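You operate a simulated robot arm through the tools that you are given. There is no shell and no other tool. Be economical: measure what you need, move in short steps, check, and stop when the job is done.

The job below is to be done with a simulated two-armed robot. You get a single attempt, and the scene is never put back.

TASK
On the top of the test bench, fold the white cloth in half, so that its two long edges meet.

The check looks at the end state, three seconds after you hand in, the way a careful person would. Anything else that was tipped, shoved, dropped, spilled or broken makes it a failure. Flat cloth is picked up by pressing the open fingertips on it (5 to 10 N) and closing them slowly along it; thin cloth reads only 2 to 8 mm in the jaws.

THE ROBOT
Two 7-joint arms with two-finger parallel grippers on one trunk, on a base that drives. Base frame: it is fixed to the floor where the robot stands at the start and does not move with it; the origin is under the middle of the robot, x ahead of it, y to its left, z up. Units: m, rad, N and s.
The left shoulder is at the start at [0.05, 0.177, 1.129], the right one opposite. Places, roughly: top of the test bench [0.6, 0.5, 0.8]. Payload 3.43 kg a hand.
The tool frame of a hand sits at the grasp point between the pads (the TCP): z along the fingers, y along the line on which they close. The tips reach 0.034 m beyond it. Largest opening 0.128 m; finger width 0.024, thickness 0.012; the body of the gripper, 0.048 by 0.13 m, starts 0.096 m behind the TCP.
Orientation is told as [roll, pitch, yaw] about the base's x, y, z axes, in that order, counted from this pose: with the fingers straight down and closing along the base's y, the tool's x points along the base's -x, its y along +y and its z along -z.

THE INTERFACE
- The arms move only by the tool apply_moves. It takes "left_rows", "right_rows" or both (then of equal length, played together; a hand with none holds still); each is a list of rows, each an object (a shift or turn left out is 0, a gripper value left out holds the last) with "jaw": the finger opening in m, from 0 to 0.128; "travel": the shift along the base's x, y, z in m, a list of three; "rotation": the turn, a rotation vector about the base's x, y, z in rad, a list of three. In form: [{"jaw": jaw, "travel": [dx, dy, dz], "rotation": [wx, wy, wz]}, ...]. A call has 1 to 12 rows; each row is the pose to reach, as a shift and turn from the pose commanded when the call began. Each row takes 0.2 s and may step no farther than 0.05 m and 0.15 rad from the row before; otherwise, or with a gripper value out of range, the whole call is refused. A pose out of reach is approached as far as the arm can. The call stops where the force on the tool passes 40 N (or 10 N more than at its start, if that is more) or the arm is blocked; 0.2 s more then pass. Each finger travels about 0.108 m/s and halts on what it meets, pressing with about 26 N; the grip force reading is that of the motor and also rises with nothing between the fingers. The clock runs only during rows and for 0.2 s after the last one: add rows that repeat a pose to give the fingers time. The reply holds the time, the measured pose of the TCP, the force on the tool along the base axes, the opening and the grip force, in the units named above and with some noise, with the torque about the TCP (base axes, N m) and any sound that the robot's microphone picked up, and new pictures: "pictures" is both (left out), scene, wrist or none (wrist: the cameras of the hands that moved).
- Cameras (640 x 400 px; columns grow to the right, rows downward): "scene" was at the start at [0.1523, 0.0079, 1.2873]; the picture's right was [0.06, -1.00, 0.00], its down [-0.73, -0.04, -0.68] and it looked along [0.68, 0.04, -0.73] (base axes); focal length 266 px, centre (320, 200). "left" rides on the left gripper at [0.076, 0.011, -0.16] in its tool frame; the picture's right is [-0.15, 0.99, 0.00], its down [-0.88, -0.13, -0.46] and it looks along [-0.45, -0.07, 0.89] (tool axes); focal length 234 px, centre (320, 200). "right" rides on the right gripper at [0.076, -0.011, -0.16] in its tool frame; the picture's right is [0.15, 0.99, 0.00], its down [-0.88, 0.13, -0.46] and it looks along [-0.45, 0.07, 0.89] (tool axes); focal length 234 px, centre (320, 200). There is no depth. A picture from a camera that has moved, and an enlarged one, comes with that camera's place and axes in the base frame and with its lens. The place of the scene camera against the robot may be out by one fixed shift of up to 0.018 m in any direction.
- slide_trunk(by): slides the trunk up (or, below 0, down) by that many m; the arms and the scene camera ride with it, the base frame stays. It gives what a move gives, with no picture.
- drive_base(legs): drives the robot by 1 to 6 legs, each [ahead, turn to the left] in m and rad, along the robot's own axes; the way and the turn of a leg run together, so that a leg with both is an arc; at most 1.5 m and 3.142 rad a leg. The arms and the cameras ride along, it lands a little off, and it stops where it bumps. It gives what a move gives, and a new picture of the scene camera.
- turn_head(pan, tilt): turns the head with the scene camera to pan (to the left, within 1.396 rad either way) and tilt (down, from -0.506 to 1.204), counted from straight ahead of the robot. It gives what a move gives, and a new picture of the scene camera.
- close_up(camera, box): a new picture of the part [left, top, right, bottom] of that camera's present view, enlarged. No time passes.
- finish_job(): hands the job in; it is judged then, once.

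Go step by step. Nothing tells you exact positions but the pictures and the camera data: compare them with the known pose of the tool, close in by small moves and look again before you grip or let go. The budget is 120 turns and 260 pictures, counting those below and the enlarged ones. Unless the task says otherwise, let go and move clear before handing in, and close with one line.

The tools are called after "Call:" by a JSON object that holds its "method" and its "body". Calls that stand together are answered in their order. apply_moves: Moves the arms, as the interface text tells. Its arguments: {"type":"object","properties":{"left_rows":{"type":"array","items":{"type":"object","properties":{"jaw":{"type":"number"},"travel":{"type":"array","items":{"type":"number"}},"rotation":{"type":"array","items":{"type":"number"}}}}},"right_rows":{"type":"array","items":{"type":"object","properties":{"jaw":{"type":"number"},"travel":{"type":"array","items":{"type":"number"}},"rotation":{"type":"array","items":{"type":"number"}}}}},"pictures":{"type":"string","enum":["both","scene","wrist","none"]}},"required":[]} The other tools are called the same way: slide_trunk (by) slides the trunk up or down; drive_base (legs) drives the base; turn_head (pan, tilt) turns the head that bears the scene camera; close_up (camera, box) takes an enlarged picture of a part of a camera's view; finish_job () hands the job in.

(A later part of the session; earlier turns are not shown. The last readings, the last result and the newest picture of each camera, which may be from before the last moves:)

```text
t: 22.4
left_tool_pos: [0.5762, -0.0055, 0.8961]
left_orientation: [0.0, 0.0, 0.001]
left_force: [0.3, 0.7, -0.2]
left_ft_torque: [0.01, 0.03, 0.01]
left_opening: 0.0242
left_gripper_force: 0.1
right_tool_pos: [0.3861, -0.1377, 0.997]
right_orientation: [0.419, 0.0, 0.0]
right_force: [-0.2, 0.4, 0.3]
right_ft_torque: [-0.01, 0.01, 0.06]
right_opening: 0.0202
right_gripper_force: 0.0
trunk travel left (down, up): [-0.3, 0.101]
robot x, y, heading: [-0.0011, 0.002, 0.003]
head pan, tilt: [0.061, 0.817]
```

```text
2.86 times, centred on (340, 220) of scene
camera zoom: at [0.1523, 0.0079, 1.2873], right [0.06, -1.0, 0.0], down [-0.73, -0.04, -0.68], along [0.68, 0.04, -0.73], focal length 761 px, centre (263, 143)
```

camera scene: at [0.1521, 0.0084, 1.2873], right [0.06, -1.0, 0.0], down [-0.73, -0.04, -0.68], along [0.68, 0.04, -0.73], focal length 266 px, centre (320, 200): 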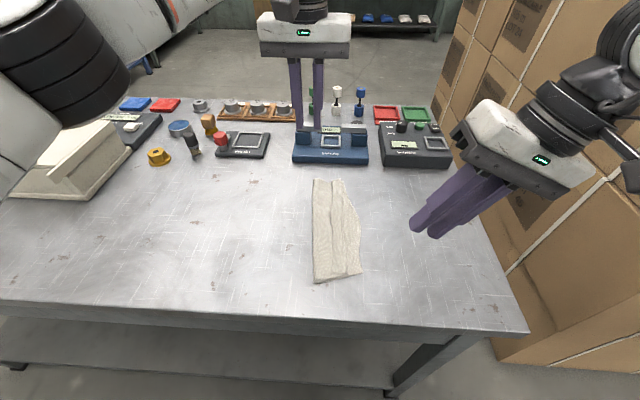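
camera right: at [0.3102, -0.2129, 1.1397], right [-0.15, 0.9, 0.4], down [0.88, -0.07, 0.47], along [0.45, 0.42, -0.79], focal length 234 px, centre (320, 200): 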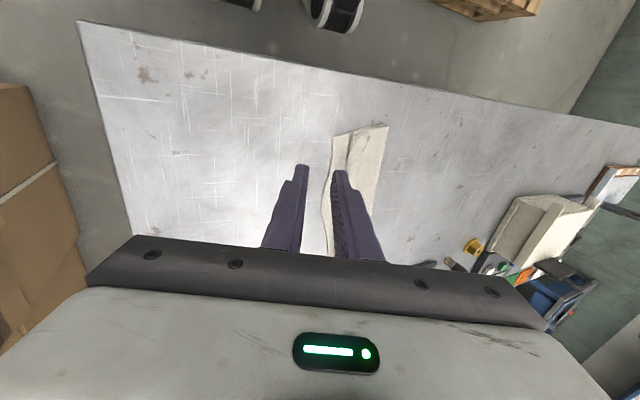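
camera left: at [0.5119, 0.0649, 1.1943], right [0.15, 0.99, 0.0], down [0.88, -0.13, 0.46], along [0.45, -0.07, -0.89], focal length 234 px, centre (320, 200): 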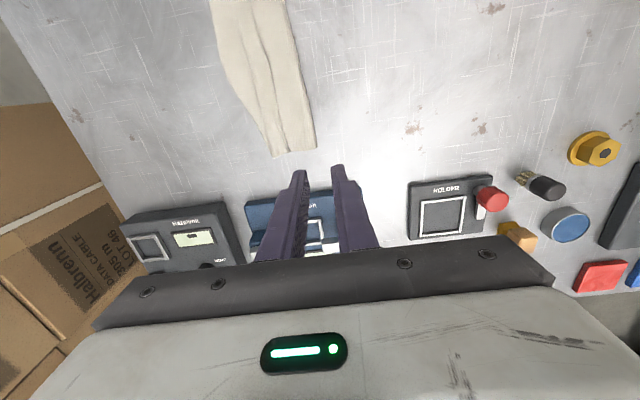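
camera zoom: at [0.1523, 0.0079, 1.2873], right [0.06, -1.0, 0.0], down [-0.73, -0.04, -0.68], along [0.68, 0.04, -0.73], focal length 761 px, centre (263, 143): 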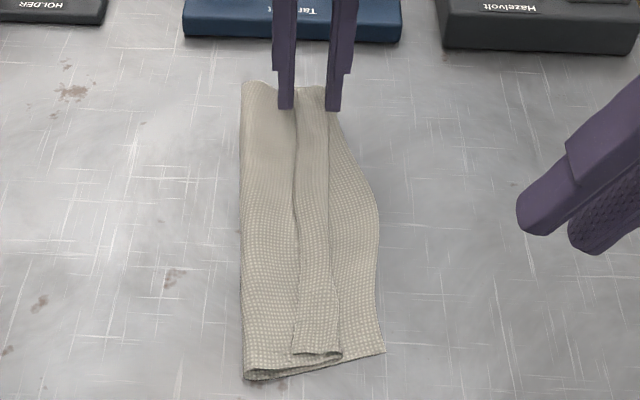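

The jaws straddle the flap well. I'll shift 4 mm toward +y, press lightly and close slowly.

Call:
{"method": "apply_moves", "body": {"left_rows": [{"travel": [0, 0.004, -0.004]}, {"travel": [0, 0.004, -0.008]}, {"travel": [0, 0.004, -0.01]}, {"jaw": 0.02, "travel": [0, 0.004, -0.01]}, {"jaw": 0.016, "travel": [0, 0.004, -0.01]}, {"jaw": 0.012, "travel": [0, 0.004, -0.01]}, {"jaw": 0.008, "travel": [0, 0.004, -0.01]}, {"jaw": 0.004, "travel": [0, 0.004, -0.01]}, {"jaw": 0.0, "travel": [0, 0.004, -0.01]}, {"jaw": 0.0, "travel": [0, 0.004, -0.01]}], "pictures": "none"}}

Call:
{"method": "close_up", "body": {"camera": "left", "box": [220, 80, 420, 220]}}

Call:
{"method": "close_up", "body": {"camera": "scene", "box": [260, 150, 420, 290]}}

```text
t: 24.6
left_tool_pos: [0.5778, -0.0014, 0.8864]
left_orientation: [-0.001, -0.003, 0.0]
left_force: [0.0, 1.0, 7.7]
left_ft_torque: [-0.03, -0.02, 0.02]
left_opening: 0.0026
left_gripper_force: 26.0
right_tool_pos: [0.3847, -0.139, 0.9976]
right_orientation: [0.42, 0.001, -0.001]
right_force: [0.5, 0.3, 1.0]
right_ft_torque: [0.01, 0.03, -0.01]
right_opening: 0.0201
right_gripper_force: 0.1
trunk travel left (down, up): [-0.3, 0.101]
robot x, y, heading: [-0.0035, -0.0016, 0.002]
head pan, tilt: [0.061, 0.817]
```

```text
2.86 times, centred on (320, 150) of left
camera zoom: at [0.5009, 0.0105, 1.0458], right [0.15, 0.99, 0.0], down [0.88, -0.13, 0.46], along [0.45, -0.07, -0.89], focal length 669 px, centre (320, 343)
```

zoom: 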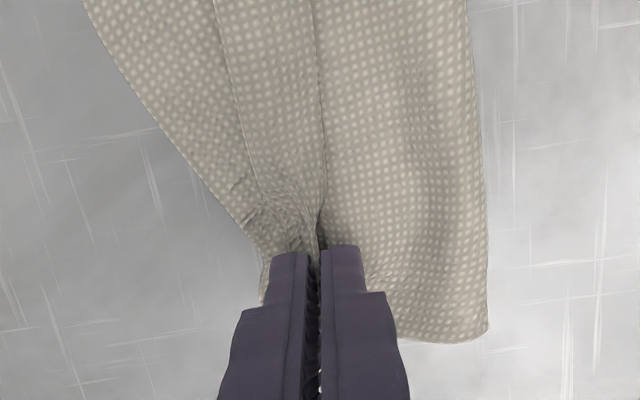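

```text
2.86 times, centred on (340, 220) of scene
camera zoom: at [0.1516, 0.0079, 1.2874], right [0.06, -1.0, 0.0], down [-0.73, -0.04, -0.68], along [0.68, 0.04, -0.73], focal length 761 px, centre (263, 143)
```

zoom: 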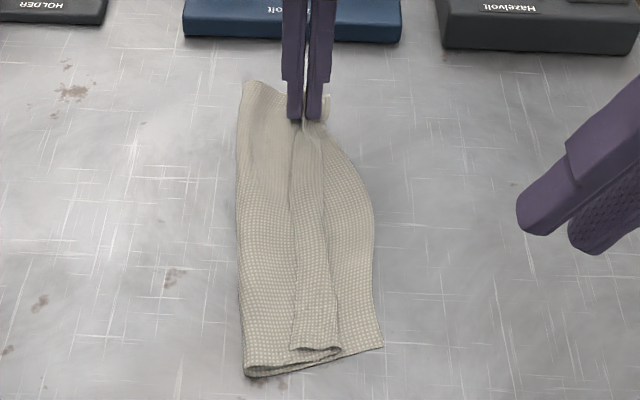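

The jaws caught 2.6 mm. I'll lift a little and see which layers came up.

Call:
{"method": "apply_moves", "body": {"left_rows": [{"jaw": 0, "travel": [0, 0, 0.02]}, {"travel": [0, 0, 0.05]}, {"travel": [0, 0, 0.08]}, {"travel": [0, 0, 0.08]}], "pictures": "none"}}

Call:
{"method": "close_up", "body": {"camera": "left", "box": [170, 0, 470, 220]}}

Call:
{"method": "close_up", "body": {"camera": "scene", "box": [260, 130, 420, 290]}}

```text
t: 25.6
left_tool_pos: [0.578, -0.0012, 0.9656]
left_orientation: [0.002, 0.001, -0.001]
left_force: [0.1, -0.4, 0.0]
left_ft_torque: [0.01, 0.01, -0.02]
left_opening: 0.0024
left_gripper_force: 25.7
right_tool_pos: [0.3854, -0.1394, 0.9973]
right_orientation: [0.42, -0.001, 0.001]
right_force: [-0.5, -0.5, -0.4]
right_ft_torque: [-0.05, 0.03, 0.02]
right_opening: 0.02
right_gripper_force: 0.0
trunk travel left (down, up): [-0.3, 0.101]
robot x, y, heading: [0.0012, -0.0017, -0.002]
head pan, tilt: [0.061, 0.817]
```

```text
1.82 times, centred on (320, 110) of left
camera zoom: at [0.502, 0.0103, 1.1251], right [0.15, 0.99, 0.0], down [0.88, -0.13, 0.46], along [0.45, -0.07, -0.89], focal length 426 px, centre (320, 364)
```

zoom: 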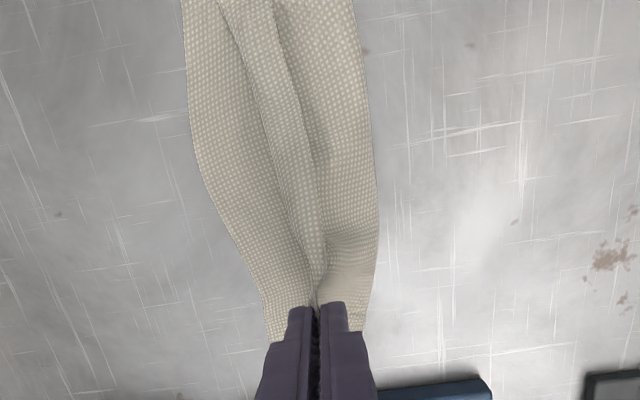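

```text
2.50 times, centred on (340, 210) of scene
camera zoom: at [0.1524, 0.0079, 1.2873], right [0.06, -1.0, 0.0], down [-0.73, -0.04, -0.68], along [0.68, 0.04, -0.73], focal length 666 px, centre (270, 175)
```

zoom: 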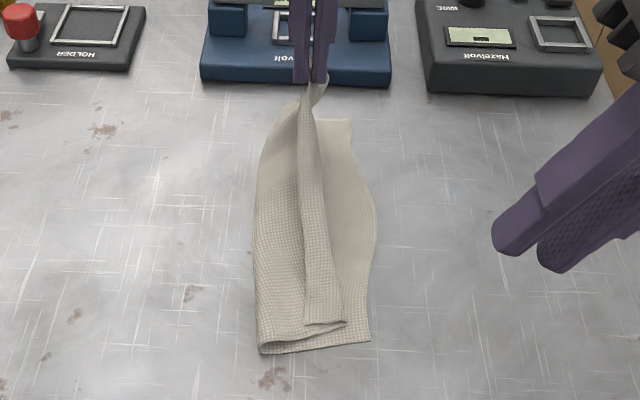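

Only the top flap came up and the bottom layer stayed flat. I'll lift more and swing toward −y so the flap opens.

Call:
{"method": "apply_moves", "body": {"left_rows": [{"travel": [0, -0.015, 0.01]}, {"travel": [0, -0.03, 0.02]}, {"travel": [0, -0.045, 0.02]}, {"travel": [0, -0.045, 0.02]}], "pictures": "none"}}

Call:
{"method": "close_up", "body": {"camera": "left", "box": [170, 0, 470, 220]}}

Call:
{"method": "close_up", "body": {"camera": "scene", "box": [260, 130, 420, 290]}}

Call:
{"method": "close_up", "body": {"camera": "right", "box": [220, 60, 480, 260]}}

```text
t: 26.6
left_tool_pos: [0.5775, -0.0466, 0.9871]
left_orientation: [0.0, 0.0, 0.001]
left_force: [0.1, -0.7, 0.2]
left_ft_torque: [0.03, -0.02, 0.02]
left_opening: 0.0023
left_gripper_force: 26.2
right_tool_pos: [0.3858, -0.1388, 0.9976]
right_orientation: [0.419, 0.0, 0.0]
right_force: [0.0, 0.4, 0.4]
right_ft_torque: [-0.01, 0.02, -0.01]
right_opening: 0.02
right_gripper_force: 0.1
trunk travel left (down, up): [-0.3, 0.101]
robot x, y, heading: [-0.0025, -0.0002, -0.001]
head pan, tilt: [0.061, 0.817]
```

```text
1.82 times, centred on (320, 110) of left
camera zoom: at [0.5013, -0.0348, 1.1452], right [0.15, 0.99, 0.0], down [0.88, -0.13, 0.46], along [0.45, -0.07, -0.89], focal length 426 px, centre (320, 364)
```

zoom: 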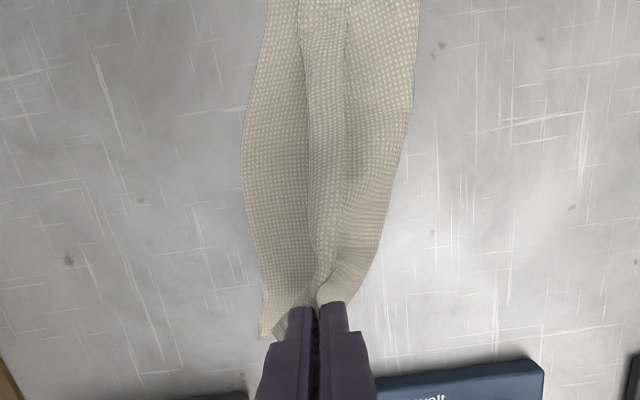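

```text
2.50 times, centred on (340, 210) of scene
camera zoom: at [0.1524, 0.008, 1.2873], right [0.06, -1.0, 0.0], down [-0.73, -0.04, -0.68], along [0.68, 0.04, -0.73], focal length 666 px, centre (270, 175)
```

zoom: 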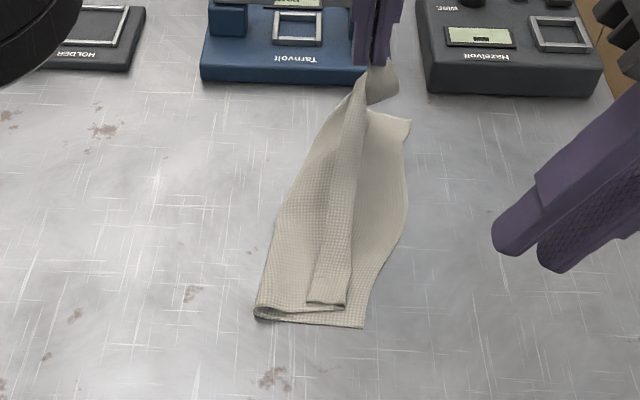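

```text
2.00 times, centred on (350, 160) of right
camera zoom: at [0.3106, -0.213, 1.1391], right [-0.15, 0.9, 0.4], down [0.88, -0.07, 0.47], along [0.45, 0.42, -0.79], focal length 468 px, centre (260, 280)
```

zoom: 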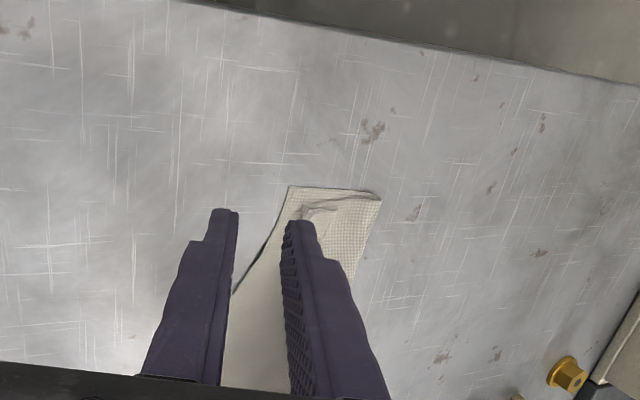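

The far end of the flap has flipped outward, but the cloth slid a bit. I'll lower the left hand again to settle it before doing the near end.

Call:
{"method": "apply_moves", "body": {"left_rows": [{"travel": [0, -0.005, -0.03]}, {"travel": [0, -0.01, -0.06]}, {"travel": [0, -0.012, -0.08]}, {"travel": [0, -0.012, -0.09]}, {"travel": [0, -0.012, -0.09]}], "right_rows": [{"travel": [0, 0, 0.02], "rotation": [-0.14, 0, 0]}, {"travel": [0, 0, 0.02], "rotation": [-0.28, 0, 0]}, {"travel": [0, 0, 0.02], "rotation": [-0.42, 0, 0]}, {"jaw": 0.024, "travel": [0, 0, 0.02], "rotation": [-0.42, 0, 0]}, {"travel": [0, 0, 0.02], "rotation": [-0.42, 0, 0]}], "pictures": "wrist"}}

Call:
{"method": "close_up", "body": {"camera": "scene", "box": [260, 130, 420, 290]}}

```text
t: 27.8
left_tool_pos: [0.5762, -0.0576, 0.896]
left_orientation: [0.0, 0.0, -0.001]
left_force: [0.9, 0.1, 0.9]
left_ft_torque: [0.0, -0.03, -0.02]
left_opening: 0.0028
left_gripper_force: 25.7
right_tool_pos: [0.3851, -0.1376, 1.0182]
right_orientation: [-0.001, 0.001, 0.0]
right_force: [-0.7, 0.6, 0.4]
right_ft_torque: [-0.01, 0.01, -0.01]
right_opening: 0.0244
right_gripper_force: 0.0
trunk travel left (down, up): [-0.3, 0.101]
robot x, y, heading: [0.002, -0.0016, 0.001]
head pan, tilt: [0.061, 0.817]
camera right: at [0.3105, -0.1491, 1.1773], right [-0.15, 0.99, 0.0], down [0.88, 0.13, 0.46], along [0.45, 0.07, -0.89], focal length 234 px, centre (320, 200)
camera left: at [0.501, -0.0468, 1.0554], right [0.15, 0.99, 0.0], down [0.88, -0.13, 0.46], along [0.45, -0.07, -0.89], focal length 234 px, centre (320, 200)
```

right: 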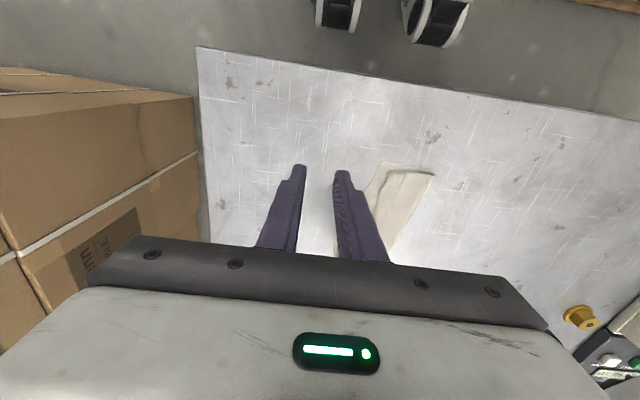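
left: 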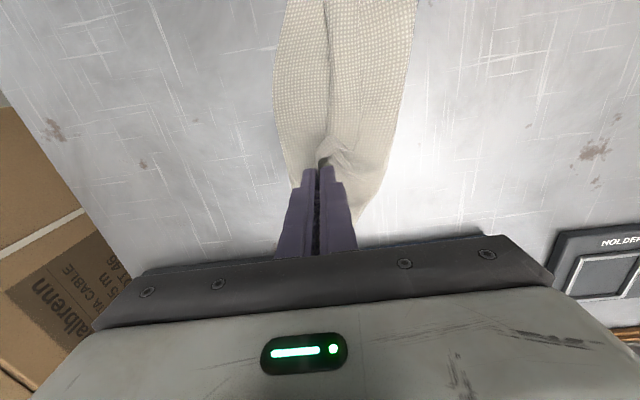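

```text
2.50 times, centred on (340, 210) of scene
camera zoom: at [0.1523, 0.0079, 1.2873], right [0.06, -1.0, 0.0], down [-0.73, -0.04, -0.68], along [0.68, 0.04, -0.73], focal length 666 px, centre (270, 175)
```

zoom: 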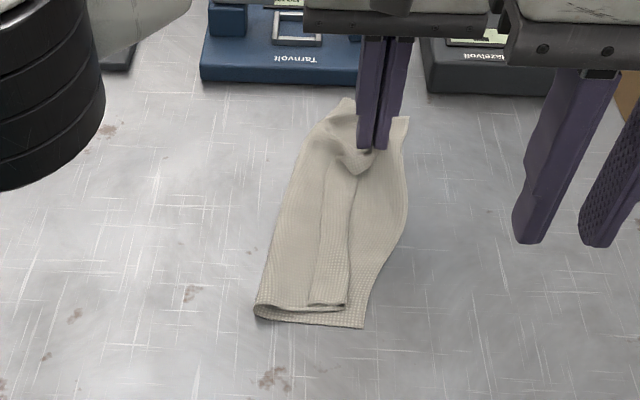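

This is getting bunched, so I'll unfold the cloth again and redo it with a much shallower edge pinch. First the right hand needs to get hold of the near end of the flap.

Call:
{"method": "apply_moves", "body": {"right_rows": [{"travel": [0.01, 0.04, 0]}, {"travel": [0.02, 0.08, 0]}, {"travel": [0.03, 0.118, -0.01]}, {"travel": [0.03, 0.118, -0.05]}, {"travel": [0.03, 0.118, -0.09]}, {"travel": [0.03, 0.118, -0.105]}, {"travel": [0.03, 0.118, -0.105]}], "pictures": "wrist"}}

Call:
{"method": "close_up", "body": {"camera": "right", "box": [220, 80, 420, 220]}}

```text
t: 28.6
left_tool_pos: [0.5817, -0.0476, 0.8953]
left_orientation: [-0.001, 0.003, 0.021]
left_force: [0.9, 0.5, 0.0]
left_ft_torque: [0.03, 0.03, -0.02]
left_opening: 0.0021
left_gripper_force: 25.9
right_tool_pos: [0.4132, -0.037, 1.0124]
right_orientation: [-0.013, 0.003, -0.002]
right_force: [-4.3, -2.8, 0.0]
right_ft_torque: [0.38, -0.55, 0.23]
right_opening: 0.0244
right_gripper_force: 0.0
trunk travel left (down, up): [-0.3, 0.101]
robot x, y, heading: [-0.0014, 0.0036, 0.003]
head pan, tilt: [0.061, 0.817]
stopped in row 3 (right hand): the force on the tool passed its limit (the readings are from after the stop); the commanded pose is now the measured one
camera right: at [0.3381, -0.0448, 1.1723], right [-0.14, 0.99, -0.01], down [0.88, 0.13, 0.45], along [0.45, 0.06, -0.89], focal length 234 px, centre (320, 200)
```

right: 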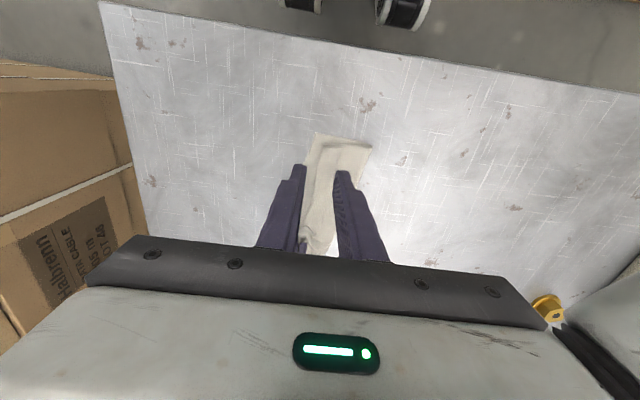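

```text
2.86 times, centred on (320, 150) of right
camera zoom: at [0.3381, -0.0448, 1.1723], right [-0.14, 0.99, -0.01], down [0.88, 0.13, 0.45], along [0.45, 0.06, -0.89], focal length 669 px, centre (320, 343)
```

zoom: 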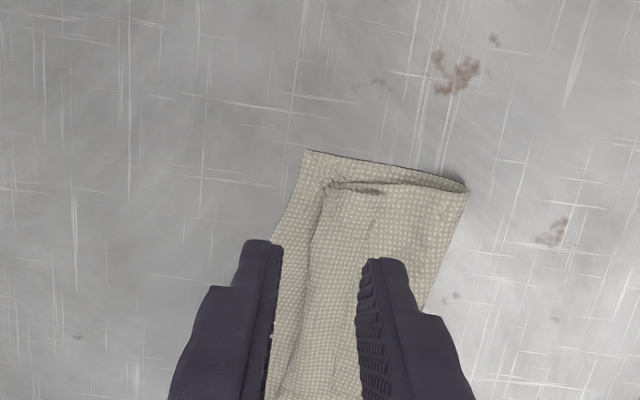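

The wrists touched, so I'll back the right hand off. The left hand can then carry the far flap back toward +y on its own to unfold.

Call:
{"method": "apply_moves", "body": {"right_rows": [{"travel": [-0.02, -0.03, 0.0]}, {"travel": [-0.04, -0.07, 0.0]}, {"travel": [-0.04, -0.11, 0.0]}], "pictures": "none"}}

Call:
{"method": "apply_moves", "body": {"left_rows": [{"travel": [0, 0.005, 0.03]}, {"travel": [0, 0.015, 0.06]}, {"travel": [0, 0.04, 0.08]}, {"travel": [0, 0.075, 0.085]}, {"travel": [0, 0.11, 0.075]}, {"travel": [0, 0.14, 0.055]}, {"travel": [0, 0.165, 0.03]}, {"travel": [0, 0.18, 0.01]}, {"travel": [0, 0.18, 0.01]}], "pictures": "none"}}

Call:
{"method": "close_up", "body": {"camera": "scene", "box": [220, 130, 420, 290]}}

```text
t: 29.4
left_tool_pos: [0.5819, -0.0477, 0.8944]
left_orientation: [0.003, 0.001, 0.02]
left_force: [-0.2, -0.9, -0.2]
left_ft_torque: [-0.02, -0.01, 0.03]
left_opening: 0.0025
left_gripper_force: 26.3
right_tool_pos: [0.3735, -0.1487, 1.0107]
right_orientation: [-0.01, 0.002, -0.004]
right_force: [0.6, 0.1, -0.7]
right_ft_torque: [0.04, -0.03, 0.0]
right_opening: 0.024
right_gripper_force: 0.1
trunk travel left (down, up): [-0.3, 0.101]
robot x, y, heading: [-0.0016, 0.0003, 0.0]
head pan, tilt: [0.061, 0.817]
```

```text
t: 31.4
left_tool_pos: [0.5833, 0.1318, 0.9063]
left_orientation: [0.001, 0.001, 0.021]
left_force: [-0.4, 0.2, -0.5]
left_ft_torque: [-0.01, 0.0, 0.02]
left_opening: 0.0024
left_gripper_force: 26.0
right_tool_pos: [0.3736, -0.1472, 1.0118]
right_orientation: [-0.01, 0.002, -0.004]
right_force: [-0.9, 0.9, 0.2]
right_ft_torque: [-0.01, 0.03, -0.01]
right_opening: 0.0242
right_gripper_force: 0.1
trunk travel left (down, up): [-0.3, 0.101]
robot x, y, heading: [-0.0045, -0.0011, 0.008]
head pan, tilt: [0.061, 0.817]
```

```text
2.50 times, centred on (320, 210) of scene
camera zoom: at [0.1523, 0.0077, 1.2873], right [0.06, -1.0, 0.0], down [-0.73, -0.04, -0.68], along [0.68, 0.04, -0.73], focal length 666 px, centre (320, 175)
```

zoom: 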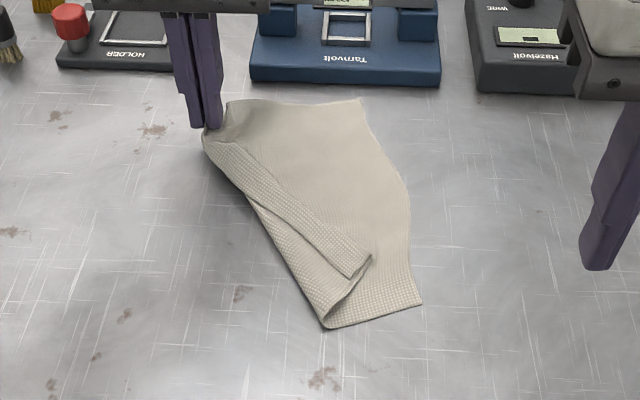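

The far end is open again, leaving only the near end folded. I'll bring the right hand over the near flap.

Call:
{"method": "apply_moves", "body": {"right_rows": [{"travel": [0.02, 0.04, 0], "rotation": [0.01, 0, 0]}, {"travel": [0.04, 0.08, 0], "rotation": [0.01, 0, 0]}, {"travel": [0.06, 0.12, -0.01], "rotation": [0.01, 0, 0]}, {"travel": [0.07, 0.147, -0.04], "rotation": [0.01, 0, 0]}, {"travel": [0.07, 0.147, -0.08], "rotation": [0.01, 0, 0]}, {"travel": [0.07, 0.147, -0.095], "rotation": [0.01, 0, 0]}], "pictures": "none"}}

Call:
{"method": "close_up", "body": {"camera": "right", "box": [180, 50, 460, 250]}}

```text
t: 32.8
left_tool_pos: [0.5829, 0.1312, 0.9059]
left_orientation: [0.001, 0.002, 0.023]
left_force: [0.0, -0.5, -0.4]
left_ft_torque: [0.05, 0.03, 0.0]
left_opening: 0.0022
left_gripper_force: 26.2
right_tool_pos: [0.4434, 0.0003, 0.918]
right_orientation: [0.0, 0.002, -0.003]
right_force: [-0.4, -0.8, 0.0]
right_ft_torque: [0.0, -0.02, 0.01]
right_opening: 0.0242
right_gripper_force: 0.1
trunk travel left (down, up): [-0.3, 0.101]
robot x, y, heading: [0.0001, -0.0019, 0.001]
head pan, tilt: [0.061, 0.817]
```

```text
2.00 times, centred on (320, 150) of right
camera zoom: at [0.3687, -0.0095, 1.0766], right [-0.14, 0.99, 0.0], down [0.88, 0.13, 0.45], along [0.45, 0.06, -0.89], focal length 468 px, centre (320, 300)
```

zoom: 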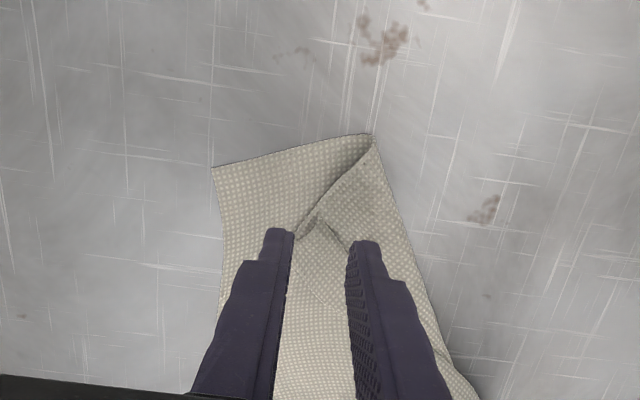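

The flap corner is between the jaws. I'll press and close.

Call:
{"method": "apply_moves", "body": {"right_rows": [{"travel": [-0.004, 0, -0.02]}, {"travel": [-0.004, 0, -0.027]}, {"travel": [-0.004, 0, -0.031]}, {"travel": [-0.004, 0, -0.032]}, {"jaw": 0.02, "travel": [-0.004, 0, -0.032]}, {"jaw": 0.016, "travel": [-0.004, 0, -0.032]}, {"jaw": 0.012, "travel": [-0.004, 0, -0.032]}, {"jaw": 0.008, "travel": [-0.004, 0, -0.032]}, {"jaw": 0.004, "travel": [-0.004, 0, -0.032]}, {"jaw": 0.0, "travel": [-0.004, 0, -0.032]}, {"jaw": 0.0, "travel": [-0.004, 0, -0.032]}], "pictures": "none"}}

Call:
{"method": "apply_moves", "body": {"right_rows": [{"travel": [0, 0, 0.02]}, {"travel": [0, 0.005, 0.035]}, {"travel": [0, 0.005, 0.035]}], "pictures": "none"}}

Call:
{"method": "close_up", "body": {"camera": "scene", "box": [220, 130, 420, 290]}}

Call:
{"method": "close_up", "body": {"camera": "right", "box": [180, 50, 460, 250]}}

```text
t: 35.2
left_tool_pos: [0.5818, 0.1309, 0.905]
left_orientation: [0.0, 0.001, 0.021]
left_force: [-0.4, -0.4, -0.1]
left_ft_torque: [0.01, -0.02, -0.01]
left_opening: 0.0026
left_gripper_force: 25.9
right_tool_pos: [0.4393, 0.0009, 0.8864]
right_orientation: [0.001, 0.001, -0.004]
right_force: [0.2, 0.5, 13.5]
right_ft_torque: [0.08, -0.06, 0.0]
right_opening: 0.0026
right_gripper_force: 26.1
trunk travel left (down, up): [-0.3, 0.101]
robot x, y, heading: [-0.0031, 0.0034, -0.001]
head pan, tilt: [0.061, 0.817]
```

```text
t: 36.0
left_tool_pos: [0.5827, 0.1306, 0.9047]
left_orientation: [-0.001, 0.002, 0.021]
left_force: [-0.2, -0.3, -0.3]
left_ft_torque: [0.01, 0.03, -0.04]
left_opening: 0.0023
left_gripper_force: 25.9
right_tool_pos: [0.4386, 0.0052, 0.9197]
right_orientation: [-0.003, 0.004, -0.004]
right_force: [0.3, 0.0, -0.4]
right_ft_torque: [-0.01, 0.01, -0.03]
right_opening: 0.0023
right_gripper_force: 25.7
trunk travel left (down, up): [-0.3, 0.101]
robot x, y, heading: [0.001, 0.0039, -0.0]
head pan, tilt: [0.061, 0.817]
```

```text
2.50 times, centred on (320, 210) of scene
camera zoom: at [0.1523, 0.0078, 1.2873], right [0.06, -1.0, 0.0], down [-0.73, -0.04, -0.68], along [0.68, 0.04, -0.73], focal length 666 px, centre (320, 175)
```

zoom: 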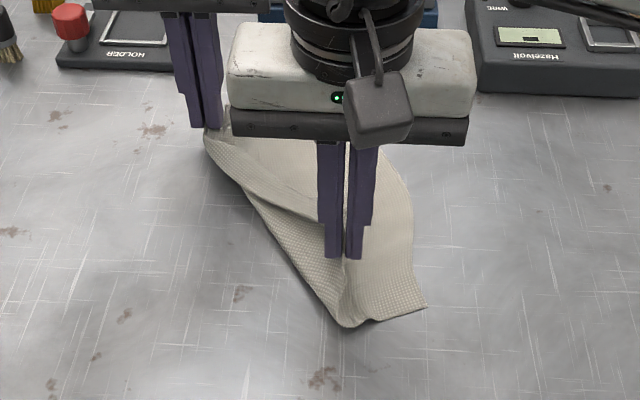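

```text
2.00 times, centred on (320, 150) of right
camera zoom: at [0.3642, -0.0045, 1.0801], right [-0.14, 0.99, 0.0], down [0.88, 0.13, 0.45], along [0.45, 0.06, -0.89], focal length 468 px, centre (320, 300)
```

zoom: 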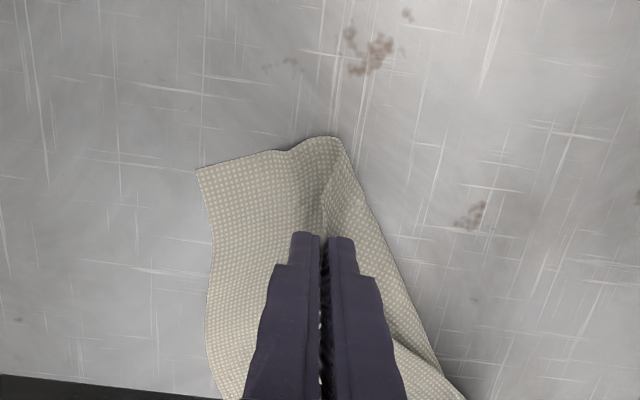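

I'll carry the near flap back toward +y and slightly toward the robot to open it.

Call:
{"method": "apply_moves", "body": {"right_rows": [{"travel": [-0.005, 0.01, 0.02]}, {"travel": [-0.01, 0.03, 0.03]}, {"travel": [-0.02, 0.055, 0.03]}, {"travel": [-0.03, 0.08, 0.02]}, {"travel": [-0.035, 0.1, 0.005]}, {"travel": [-0.035, 0.105, -0.015]}, {"travel": [-0.035, 0.105, -0.015]}], "pictures": "none"}}

Call:
{"method": "close_up", "body": {"camera": "scene", "box": [220, 130, 420, 290]}}

Call:
{"method": "close_up", "body": {"camera": "right", "box": [180, 50, 460, 250]}}

```text
t: 37.6
left_tool_pos: [0.5828, 0.1313, 0.9058]
left_orientation: [-0.001, 0.001, 0.022]
left_force: [0.4, -1.0, 0.2]
left_ft_torque: [0.02, 0.0, -0.03]
left_opening: 0.0023
left_gripper_force: 25.6
right_tool_pos: [0.4047, 0.1116, 0.9057]
right_orientation: [-0.002, 0.003, -0.003]
right_force: [-0.7, -0.1, 0.6]
right_ft_torque: [0.01, -0.01, 0.02]
right_opening: 0.0025
right_gripper_force: 25.8
trunk travel left (down, up): [-0.3, 0.101]
robot x, y, heading: [-0.0004, 0.0001, 0.002]
head pan, tilt: [0.061, 0.817]
```

```text
2.50 times, centred on (320, 210) of scene
camera zoom: at [0.1523, 0.0078, 1.2873], right [0.06, -1.0, 0.0], down [-0.73, -0.04, -0.68], along [0.68, 0.04, -0.73], focal length 666 px, centre (320, 175)
```

zoom: 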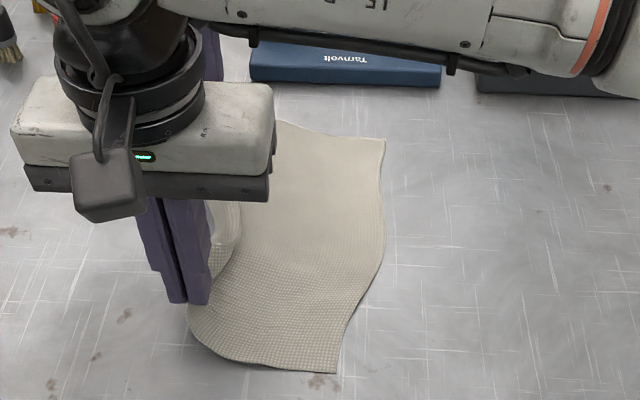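

```text
2.00 times, centred on (320, 150) of right
camera zoom: at [0.3295, 0.1012, 1.0656], right [-0.14, 0.99, 0.0], down [0.88, 0.13, 0.45], along [0.45, 0.06, -0.89], focal length 468 px, centre (320, 300)
```

zoom: 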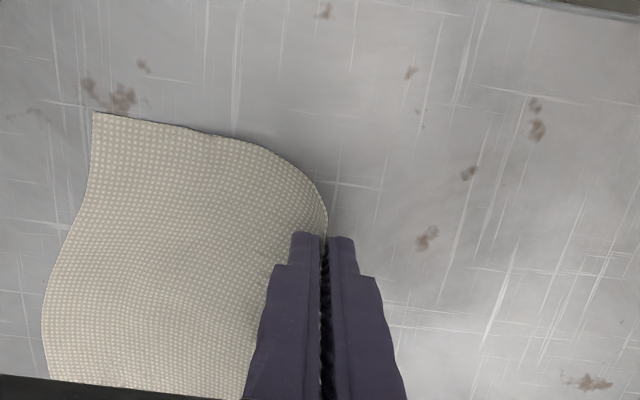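

The near end has unfolded, and no flap shows outside the right jaws. I'll check the left hand's end and look at the right from another view.

Call:
{"method": "close_up", "body": {"camera": "left", "box": [140, 0, 500, 250]}}

Call:
{"method": "close_up", "body": {"camera": "right", "box": [280, 130, 380, 200]}}

```text
1.60 times, centred on (320, 125) of left
camera zoom: at [0.507, 0.1411, 1.0642], right [0.13, 0.99, 0.0], down [0.88, -0.11, 0.45], along [0.45, -0.06, -0.89], focal length 375 px, centre (320, 320)
```

zoom: 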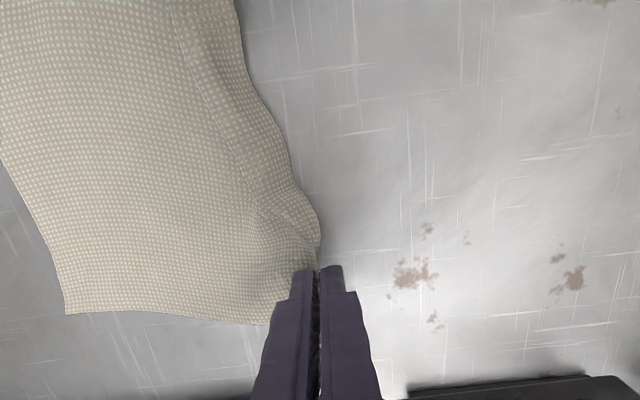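

```text
5.71 times, centred on (330, 165) of right
camera zoom: at [0.3295, 0.1012, 1.0656], right [-0.14, 0.99, 0.0], down [0.88, 0.13, 0.45], along [0.45, 0.06, -0.89], focal length 1338 px, centre (263, 400)
```

zoom: 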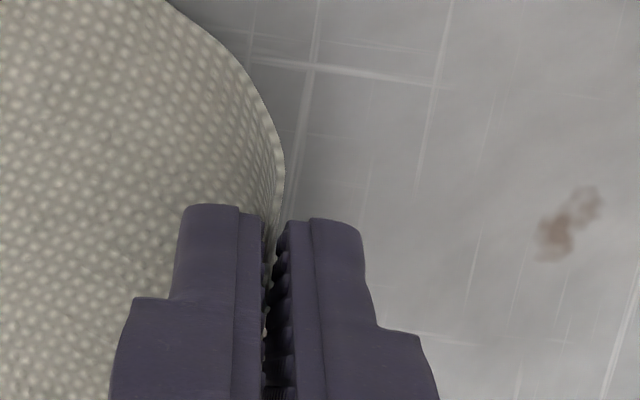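

Both hands now appear to hold the edge itself. I'll lift both so the cloth hangs and straightens out.

Call:
{"method": "apply_moves", "body": {"left_rows": [{"travel": [0, 0, 0.03]}, {"travel": [0, -0.005, 0.06]}, {"travel": [0.005, -0.01, 0.09]}, {"travel": [0.005, -0.015, 0.12]}, {"travel": [0.005, -0.02, 0.15]}, {"travel": [0.005, -0.02, 0.18]}, {"travel": [0.005, -0.02, 0.18]}], "right_rows": [{"travel": [0, 0, 0.03]}, {"travel": [0, 0.005, 0.06]}, {"travel": [0, 0.005, 0.09]}, {"travel": [0, 0.0, 0.12]}, {"travel": [0, 0, 0.15]}, {"travel": [0, 0, 0.18]}, {"travel": [0, 0, 0.18]}]}}

Call:
{"method": "close_up", "body": {"camera": "right", "box": [200, 50, 440, 250]}}

```text
t: 39.2
left_tool_pos: [0.5874, 0.111, 1.0853]
left_orientation: [0.0, 0.002, 0.021]
left_force: [1.0, 0.0, -0.9]
left_ft_torque: [0.03, 0.0, -0.02]
left_opening: 0.0021
left_gripper_force: 26.2
right_tool_pos: [0.4058, 0.1107, 1.0844]
right_orientation: [-0.002, 0.001, -0.004]
right_force: [0.0, 0.3, -0.3]
right_ft_torque: [0.0, -0.04, -0.02]
right_opening: 0.0024
right_gripper_force: 25.4
trunk travel left (down, up): [-0.3, 0.101]
robot x, y, heading: [0.0017, -0.0017, 0.0]
head pan, tilt: [0.061, 0.817]
camera scene: at [0.1526, 0.0079, 1.2872], right [0.06, -1.0, 0.0], down [-0.73, -0.04, -0.68], along [0.68, 0.04, -0.73], focal length 266 px, centre (320, 200)
camera right: at [0.3302, 0.101, 1.2448], right [-0.14, 0.99, 0.0], down [0.88, 0.13, 0.45], along [0.45, 0.06, -0.89], focal length 234 px, centre (320, 200)
camera left: at [0.5116, 0.1215, 1.2446], right [0.13, 0.99, 0.0], down [0.88, -0.11, 0.45], along [0.45, -0.06, -0.89], focal length 234 px, centre (320, 200)
```

scene: 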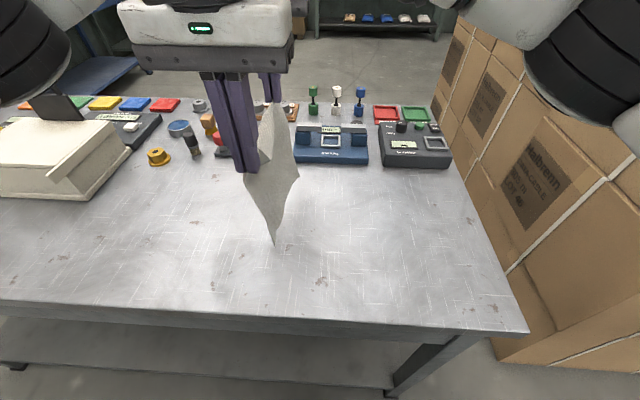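
right: 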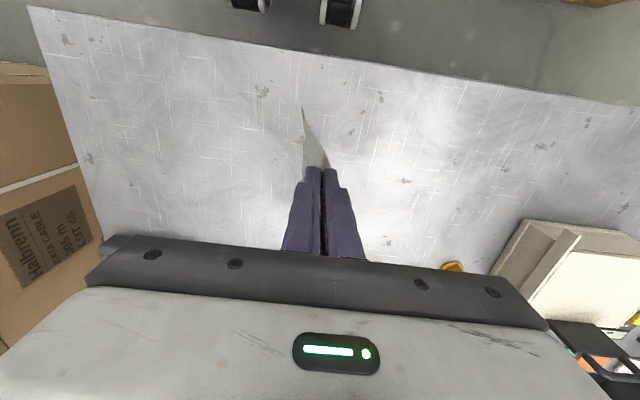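
left: 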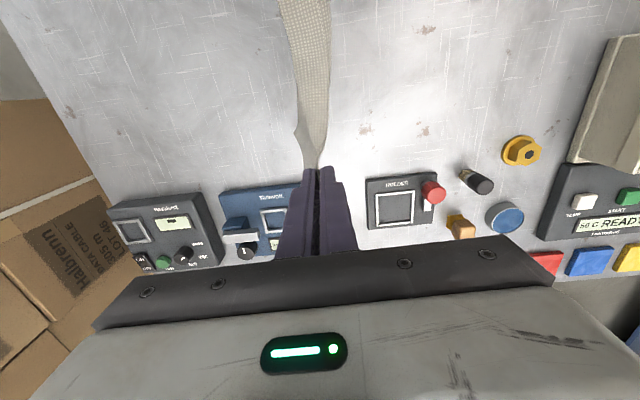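

```text
2.00 times, centred on (320, 150) of right
camera zoom: at [0.3302, 0.101, 1.2448], right [-0.14, 0.99, 0.0], down [0.88, 0.13, 0.45], along [0.45, 0.06, -0.89], focal length 468 px, centre (320, 300)
```

zoom: 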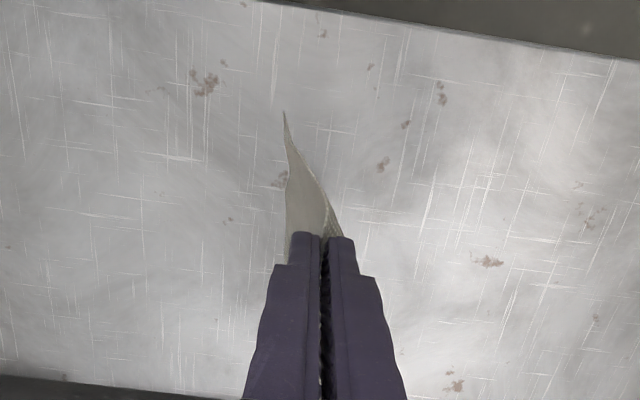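

Call:
{"method": "close_up", "body": {"camera": "scene", "box": [200, 70, 340, 260]}}

Call:
{"method": "close_up", "body": {"camera": "left", "box": [230, 0, 410, 220]}}

```text
2.11 times, centred on (270, 165) of scene
camera zoom: at [0.1526, 0.0079, 1.2872], right [0.06, -1.0, 0.0], down [-0.73, -0.04, -0.68], along [0.68, 0.04, -0.73], focal length 561 px, centre (425, 274)
```

zoom: 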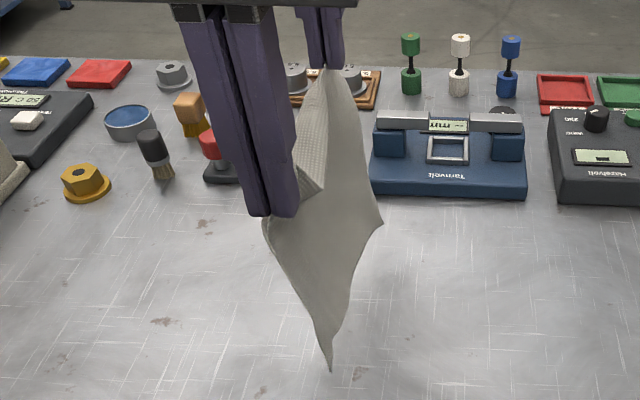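

```text
1.82 times, centred on (320, 110) of left
camera zoom: at [0.5116, 0.1215, 1.2446], right [0.13, 0.99, 0.0], down [0.88, -0.11, 0.45], along [0.45, -0.06, -0.89], focal length 426 px, centre (320, 364)
```

zoom: 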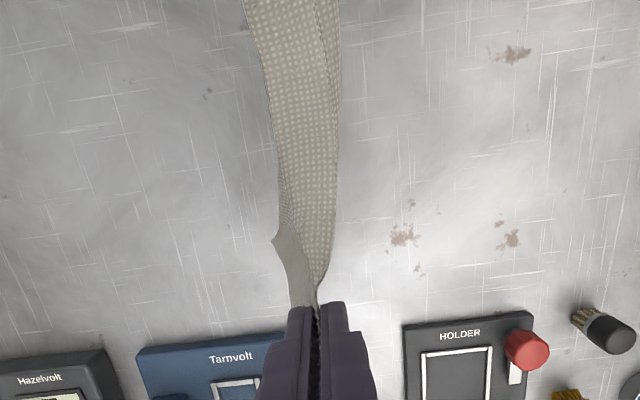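

The cloth hangs free. To see its +y face properly, I'll shift both hands toward −y.

Call:
{"method": "apply_moves", "body": {"left_rows": [{"travel": [0, -0.04, 0.01]}, {"travel": [0, -0.08, 0.01]}, {"travel": [0, -0.12, 0.01]}, {"travel": [0, -0.16, 0.01]}, {"travel": [0, -0.19, 0.01]}, {"travel": [0, -0.19, 0.01]}], "right_rows": [{"travel": [0, -0.04, 0.01]}, {"travel": [0, -0.08, 0.01]}, {"travel": [0, -0.12, 0.01]}, {"travel": [0, -0.16, 0.01]}, {"travel": [0, -0.19, 0.01]}, {"travel": [0, -0.19, 0.01]}], "pictures": "none"}}

Call:
{"method": "close_up", "body": {"camera": "scene", "box": [250, 50, 470, 260]}}

```text
t: 40.8
left_tool_pos: [0.5792, 0.0102, 1.0913]
left_orientation: [-0.02, 0.011, 0.079]
left_force: [0.4, 0.4, -0.1]
left_ft_torque: [-0.01, -0.02, -0.05]
left_opening: 0.0023
left_gripper_force: 25.8
left hand out of reach, approached as far as the arm can: row 3, 4, 5, 6
right_tool_pos: [0.4037, -0.0783, 1.0953]
right_orientation: [-0.003, 0.002, -0.003]
right_force: [1.1, -0.4, -0.4]
right_ft_torque: [-0.02, 0.02, -0.01]
right_opening: 0.0024
right_gripper_force: 26.9
trunk travel left (down, up): [-0.3, 0.101]
robot x, y, heading: [0.0033, -0.0004, -0.004]
head pan, tilt: [0.061, 0.817]
stopped in row 6 (left hand): the arm was blocked; the commanded pose is now the measured one
```

```text
1.90 times, centred on (360, 155) of scene
camera zoom: at [0.1524, 0.0081, 1.2873], right [0.06, -1.0, 0.0], down [-0.73, -0.04, -0.68], along [0.68, 0.04, -0.73], focal length 507 px, centre (244, 286)
```

zoom: 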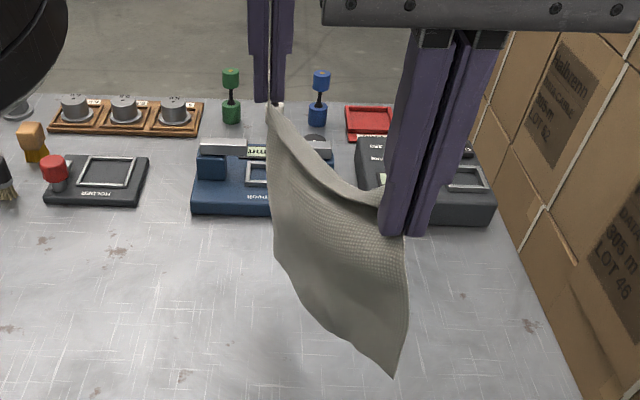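

Call:
{"method": "close_up", "body": {"camera": "right", "box": [240, 90, 400, 210]}}

Call:
{"method": "close_up", "body": {"camera": "left", "box": [200, 0, 440, 200]}}

Call:
{"method": "close_up", "body": {"camera": "scene", "box": [320, 80, 440, 200]}}

```text
3.33 times, centred on (320, 150) of right
camera zoom: at [0.3288, -0.0889, 1.2548], right [-0.14, 0.99, 0.0], down [0.88, 0.13, 0.45], along [0.45, 0.06, -0.89], focal length 781 px, centre (320, 367)
```

zoom: 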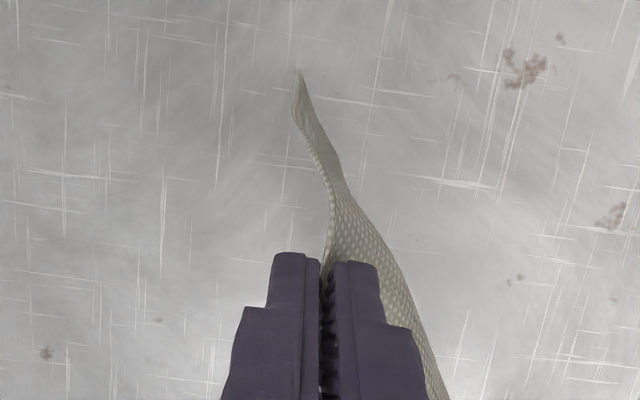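

```text
2.00 times, centred on (320, 100) of left
camera zoom: at [0.5045, 0.0184, 1.2512], right [0.07, 1.0, -0.02], down [0.89, -0.05, 0.45], along [0.45, -0.05, -0.89], focal length 468 px, centre (320, 400)
```

zoom: 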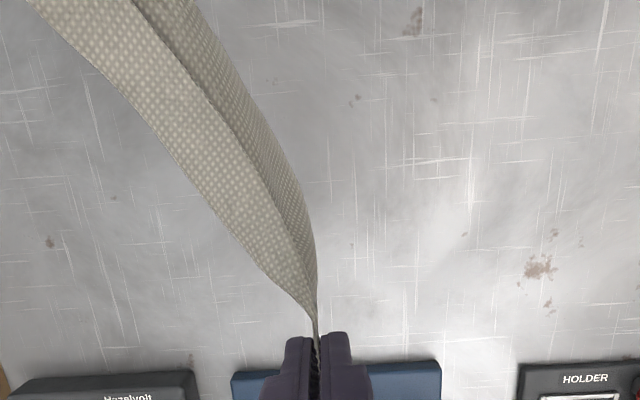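

```text
3.33 times, centred on (380, 140) of scene
camera zoom: at [0.1524, 0.0081, 1.2873], right [0.06, -1.0, 0.0], down [-0.73, -0.04, -0.68], along [0.68, 0.04, -0.73], focal length 888 px, centre (120, 400)
```

zoom: 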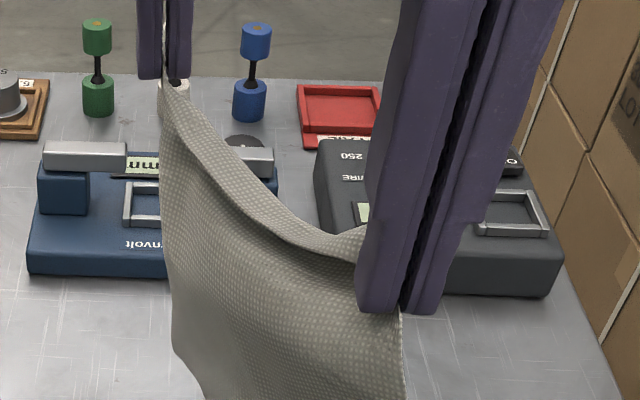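

Now the geometry is clear. The flap hangs on the −y side, so folding toward −y will leave it lying flat outward. I'll line both hands up at y ≈ −0.01 first.

Call:
{"method": "apply_moves", "body": {"left_rows": [{"travel": [0.004, -0.005, -0.01], "rotation": [0.01, -0.005, -0.04]}, {"travel": [0.008, -0.012, -0.02], "rotation": [0.02, -0.011, -0.079]}, {"travel": [0.008, -0.02, -0.03], "rotation": [0.02, -0.011, -0.079]}, {"travel": [0.008, -0.02, -0.04], "rotation": [0.02, -0.011, -0.079]}, {"travel": [0.008, -0.02, -0.04], "rotation": [0.02, -0.011, -0.079]}], "right_rows": [{"travel": [-0.004, 0.02, -0.01]}, {"travel": [-0.007, 0.04, -0.02]}, {"travel": [-0.007, 0.06, -0.03]}, {"travel": [-0.007, 0.068, -0.04]}, {"travel": [-0.007, 0.068, -0.044]}], "pictures": "scene"}}

Call:
{"method": "close_up", "body": {"camera": "left", "box": [200, 0, 440, 200]}}

Call:
{"method": "close_up", "body": {"camera": "scene", "box": [240, 90, 440, 290]}}

```text
t: 42.0
left_tool_pos: [0.5922, 0.0042, 1.0568]
left_orientation: [-0.012, -0.006, 0.026]
left_force: [0.3, -0.3, -1.1]
left_ft_torque: [-0.01, 0.01, -0.01]
left_opening: 0.0024
left_gripper_force: 26.3
left hand out of reach, approached as far as the arm can: row 2, 3, 4, 5
right_tool_pos: [0.3964, -0.0099, 1.0506]
right_orientation: [-0.003, 0.001, -0.002]
right_force: [-0.4, 0.1, 0.0]
right_ft_torque: [0.03, 0.0, 0.0]
right_opening: 0.0024
right_gripper_force: 25.8
trunk travel left (down, up): [-0.3, 0.101]
robot x, y, heading: [0.0031, -0.0008, -0.002]
head pan, tilt: [0.061, 0.817]
camera scene: at [0.1524, 0.008, 1.2873], right [0.06, -1.0, 0.0], down [-0.73, -0.04, -0.68], along [0.68, 0.04, -0.73], focal length 266 px, centre (320, 200)
```

scene: 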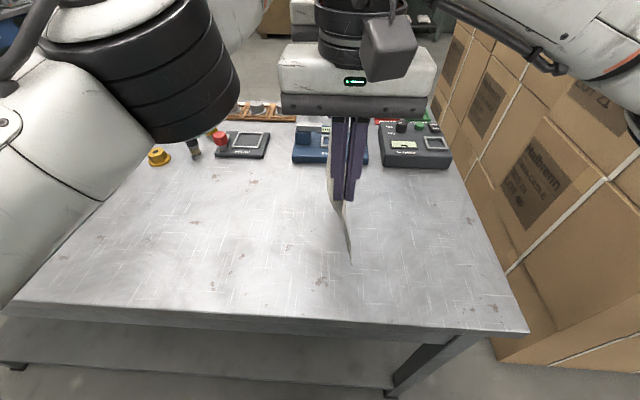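

```text
2.00 times, centred on (320, 100) of left
camera zoom: at [0.5149, 0.0162, 1.2153], right [0.12, 0.99, -0.01], down [0.88, -0.1, 0.46], along [0.46, -0.07, -0.89], focal length 468 px, centre (320, 400)
```

zoom: 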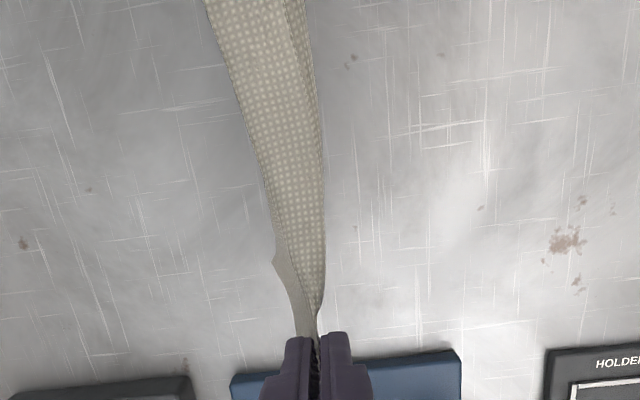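

```text
2.00 times, centred on (340, 190) of scene
camera zoom: at [0.1524, 0.008, 1.2873], right [0.06, -1.0, 0.0], down [-0.73, -0.04, -0.68], along [0.68, 0.04, -0.73], focal length 532 px, centre (280, 220)
```

zoom: 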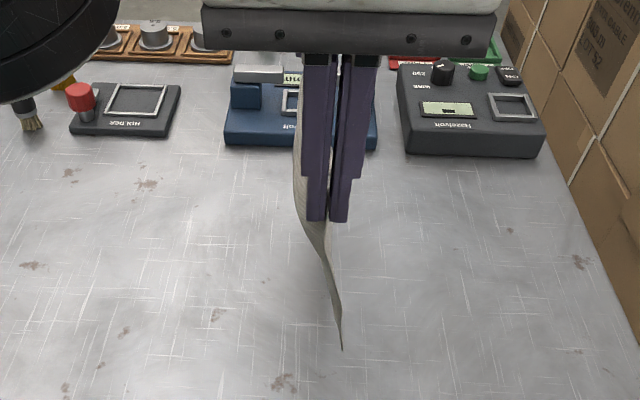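

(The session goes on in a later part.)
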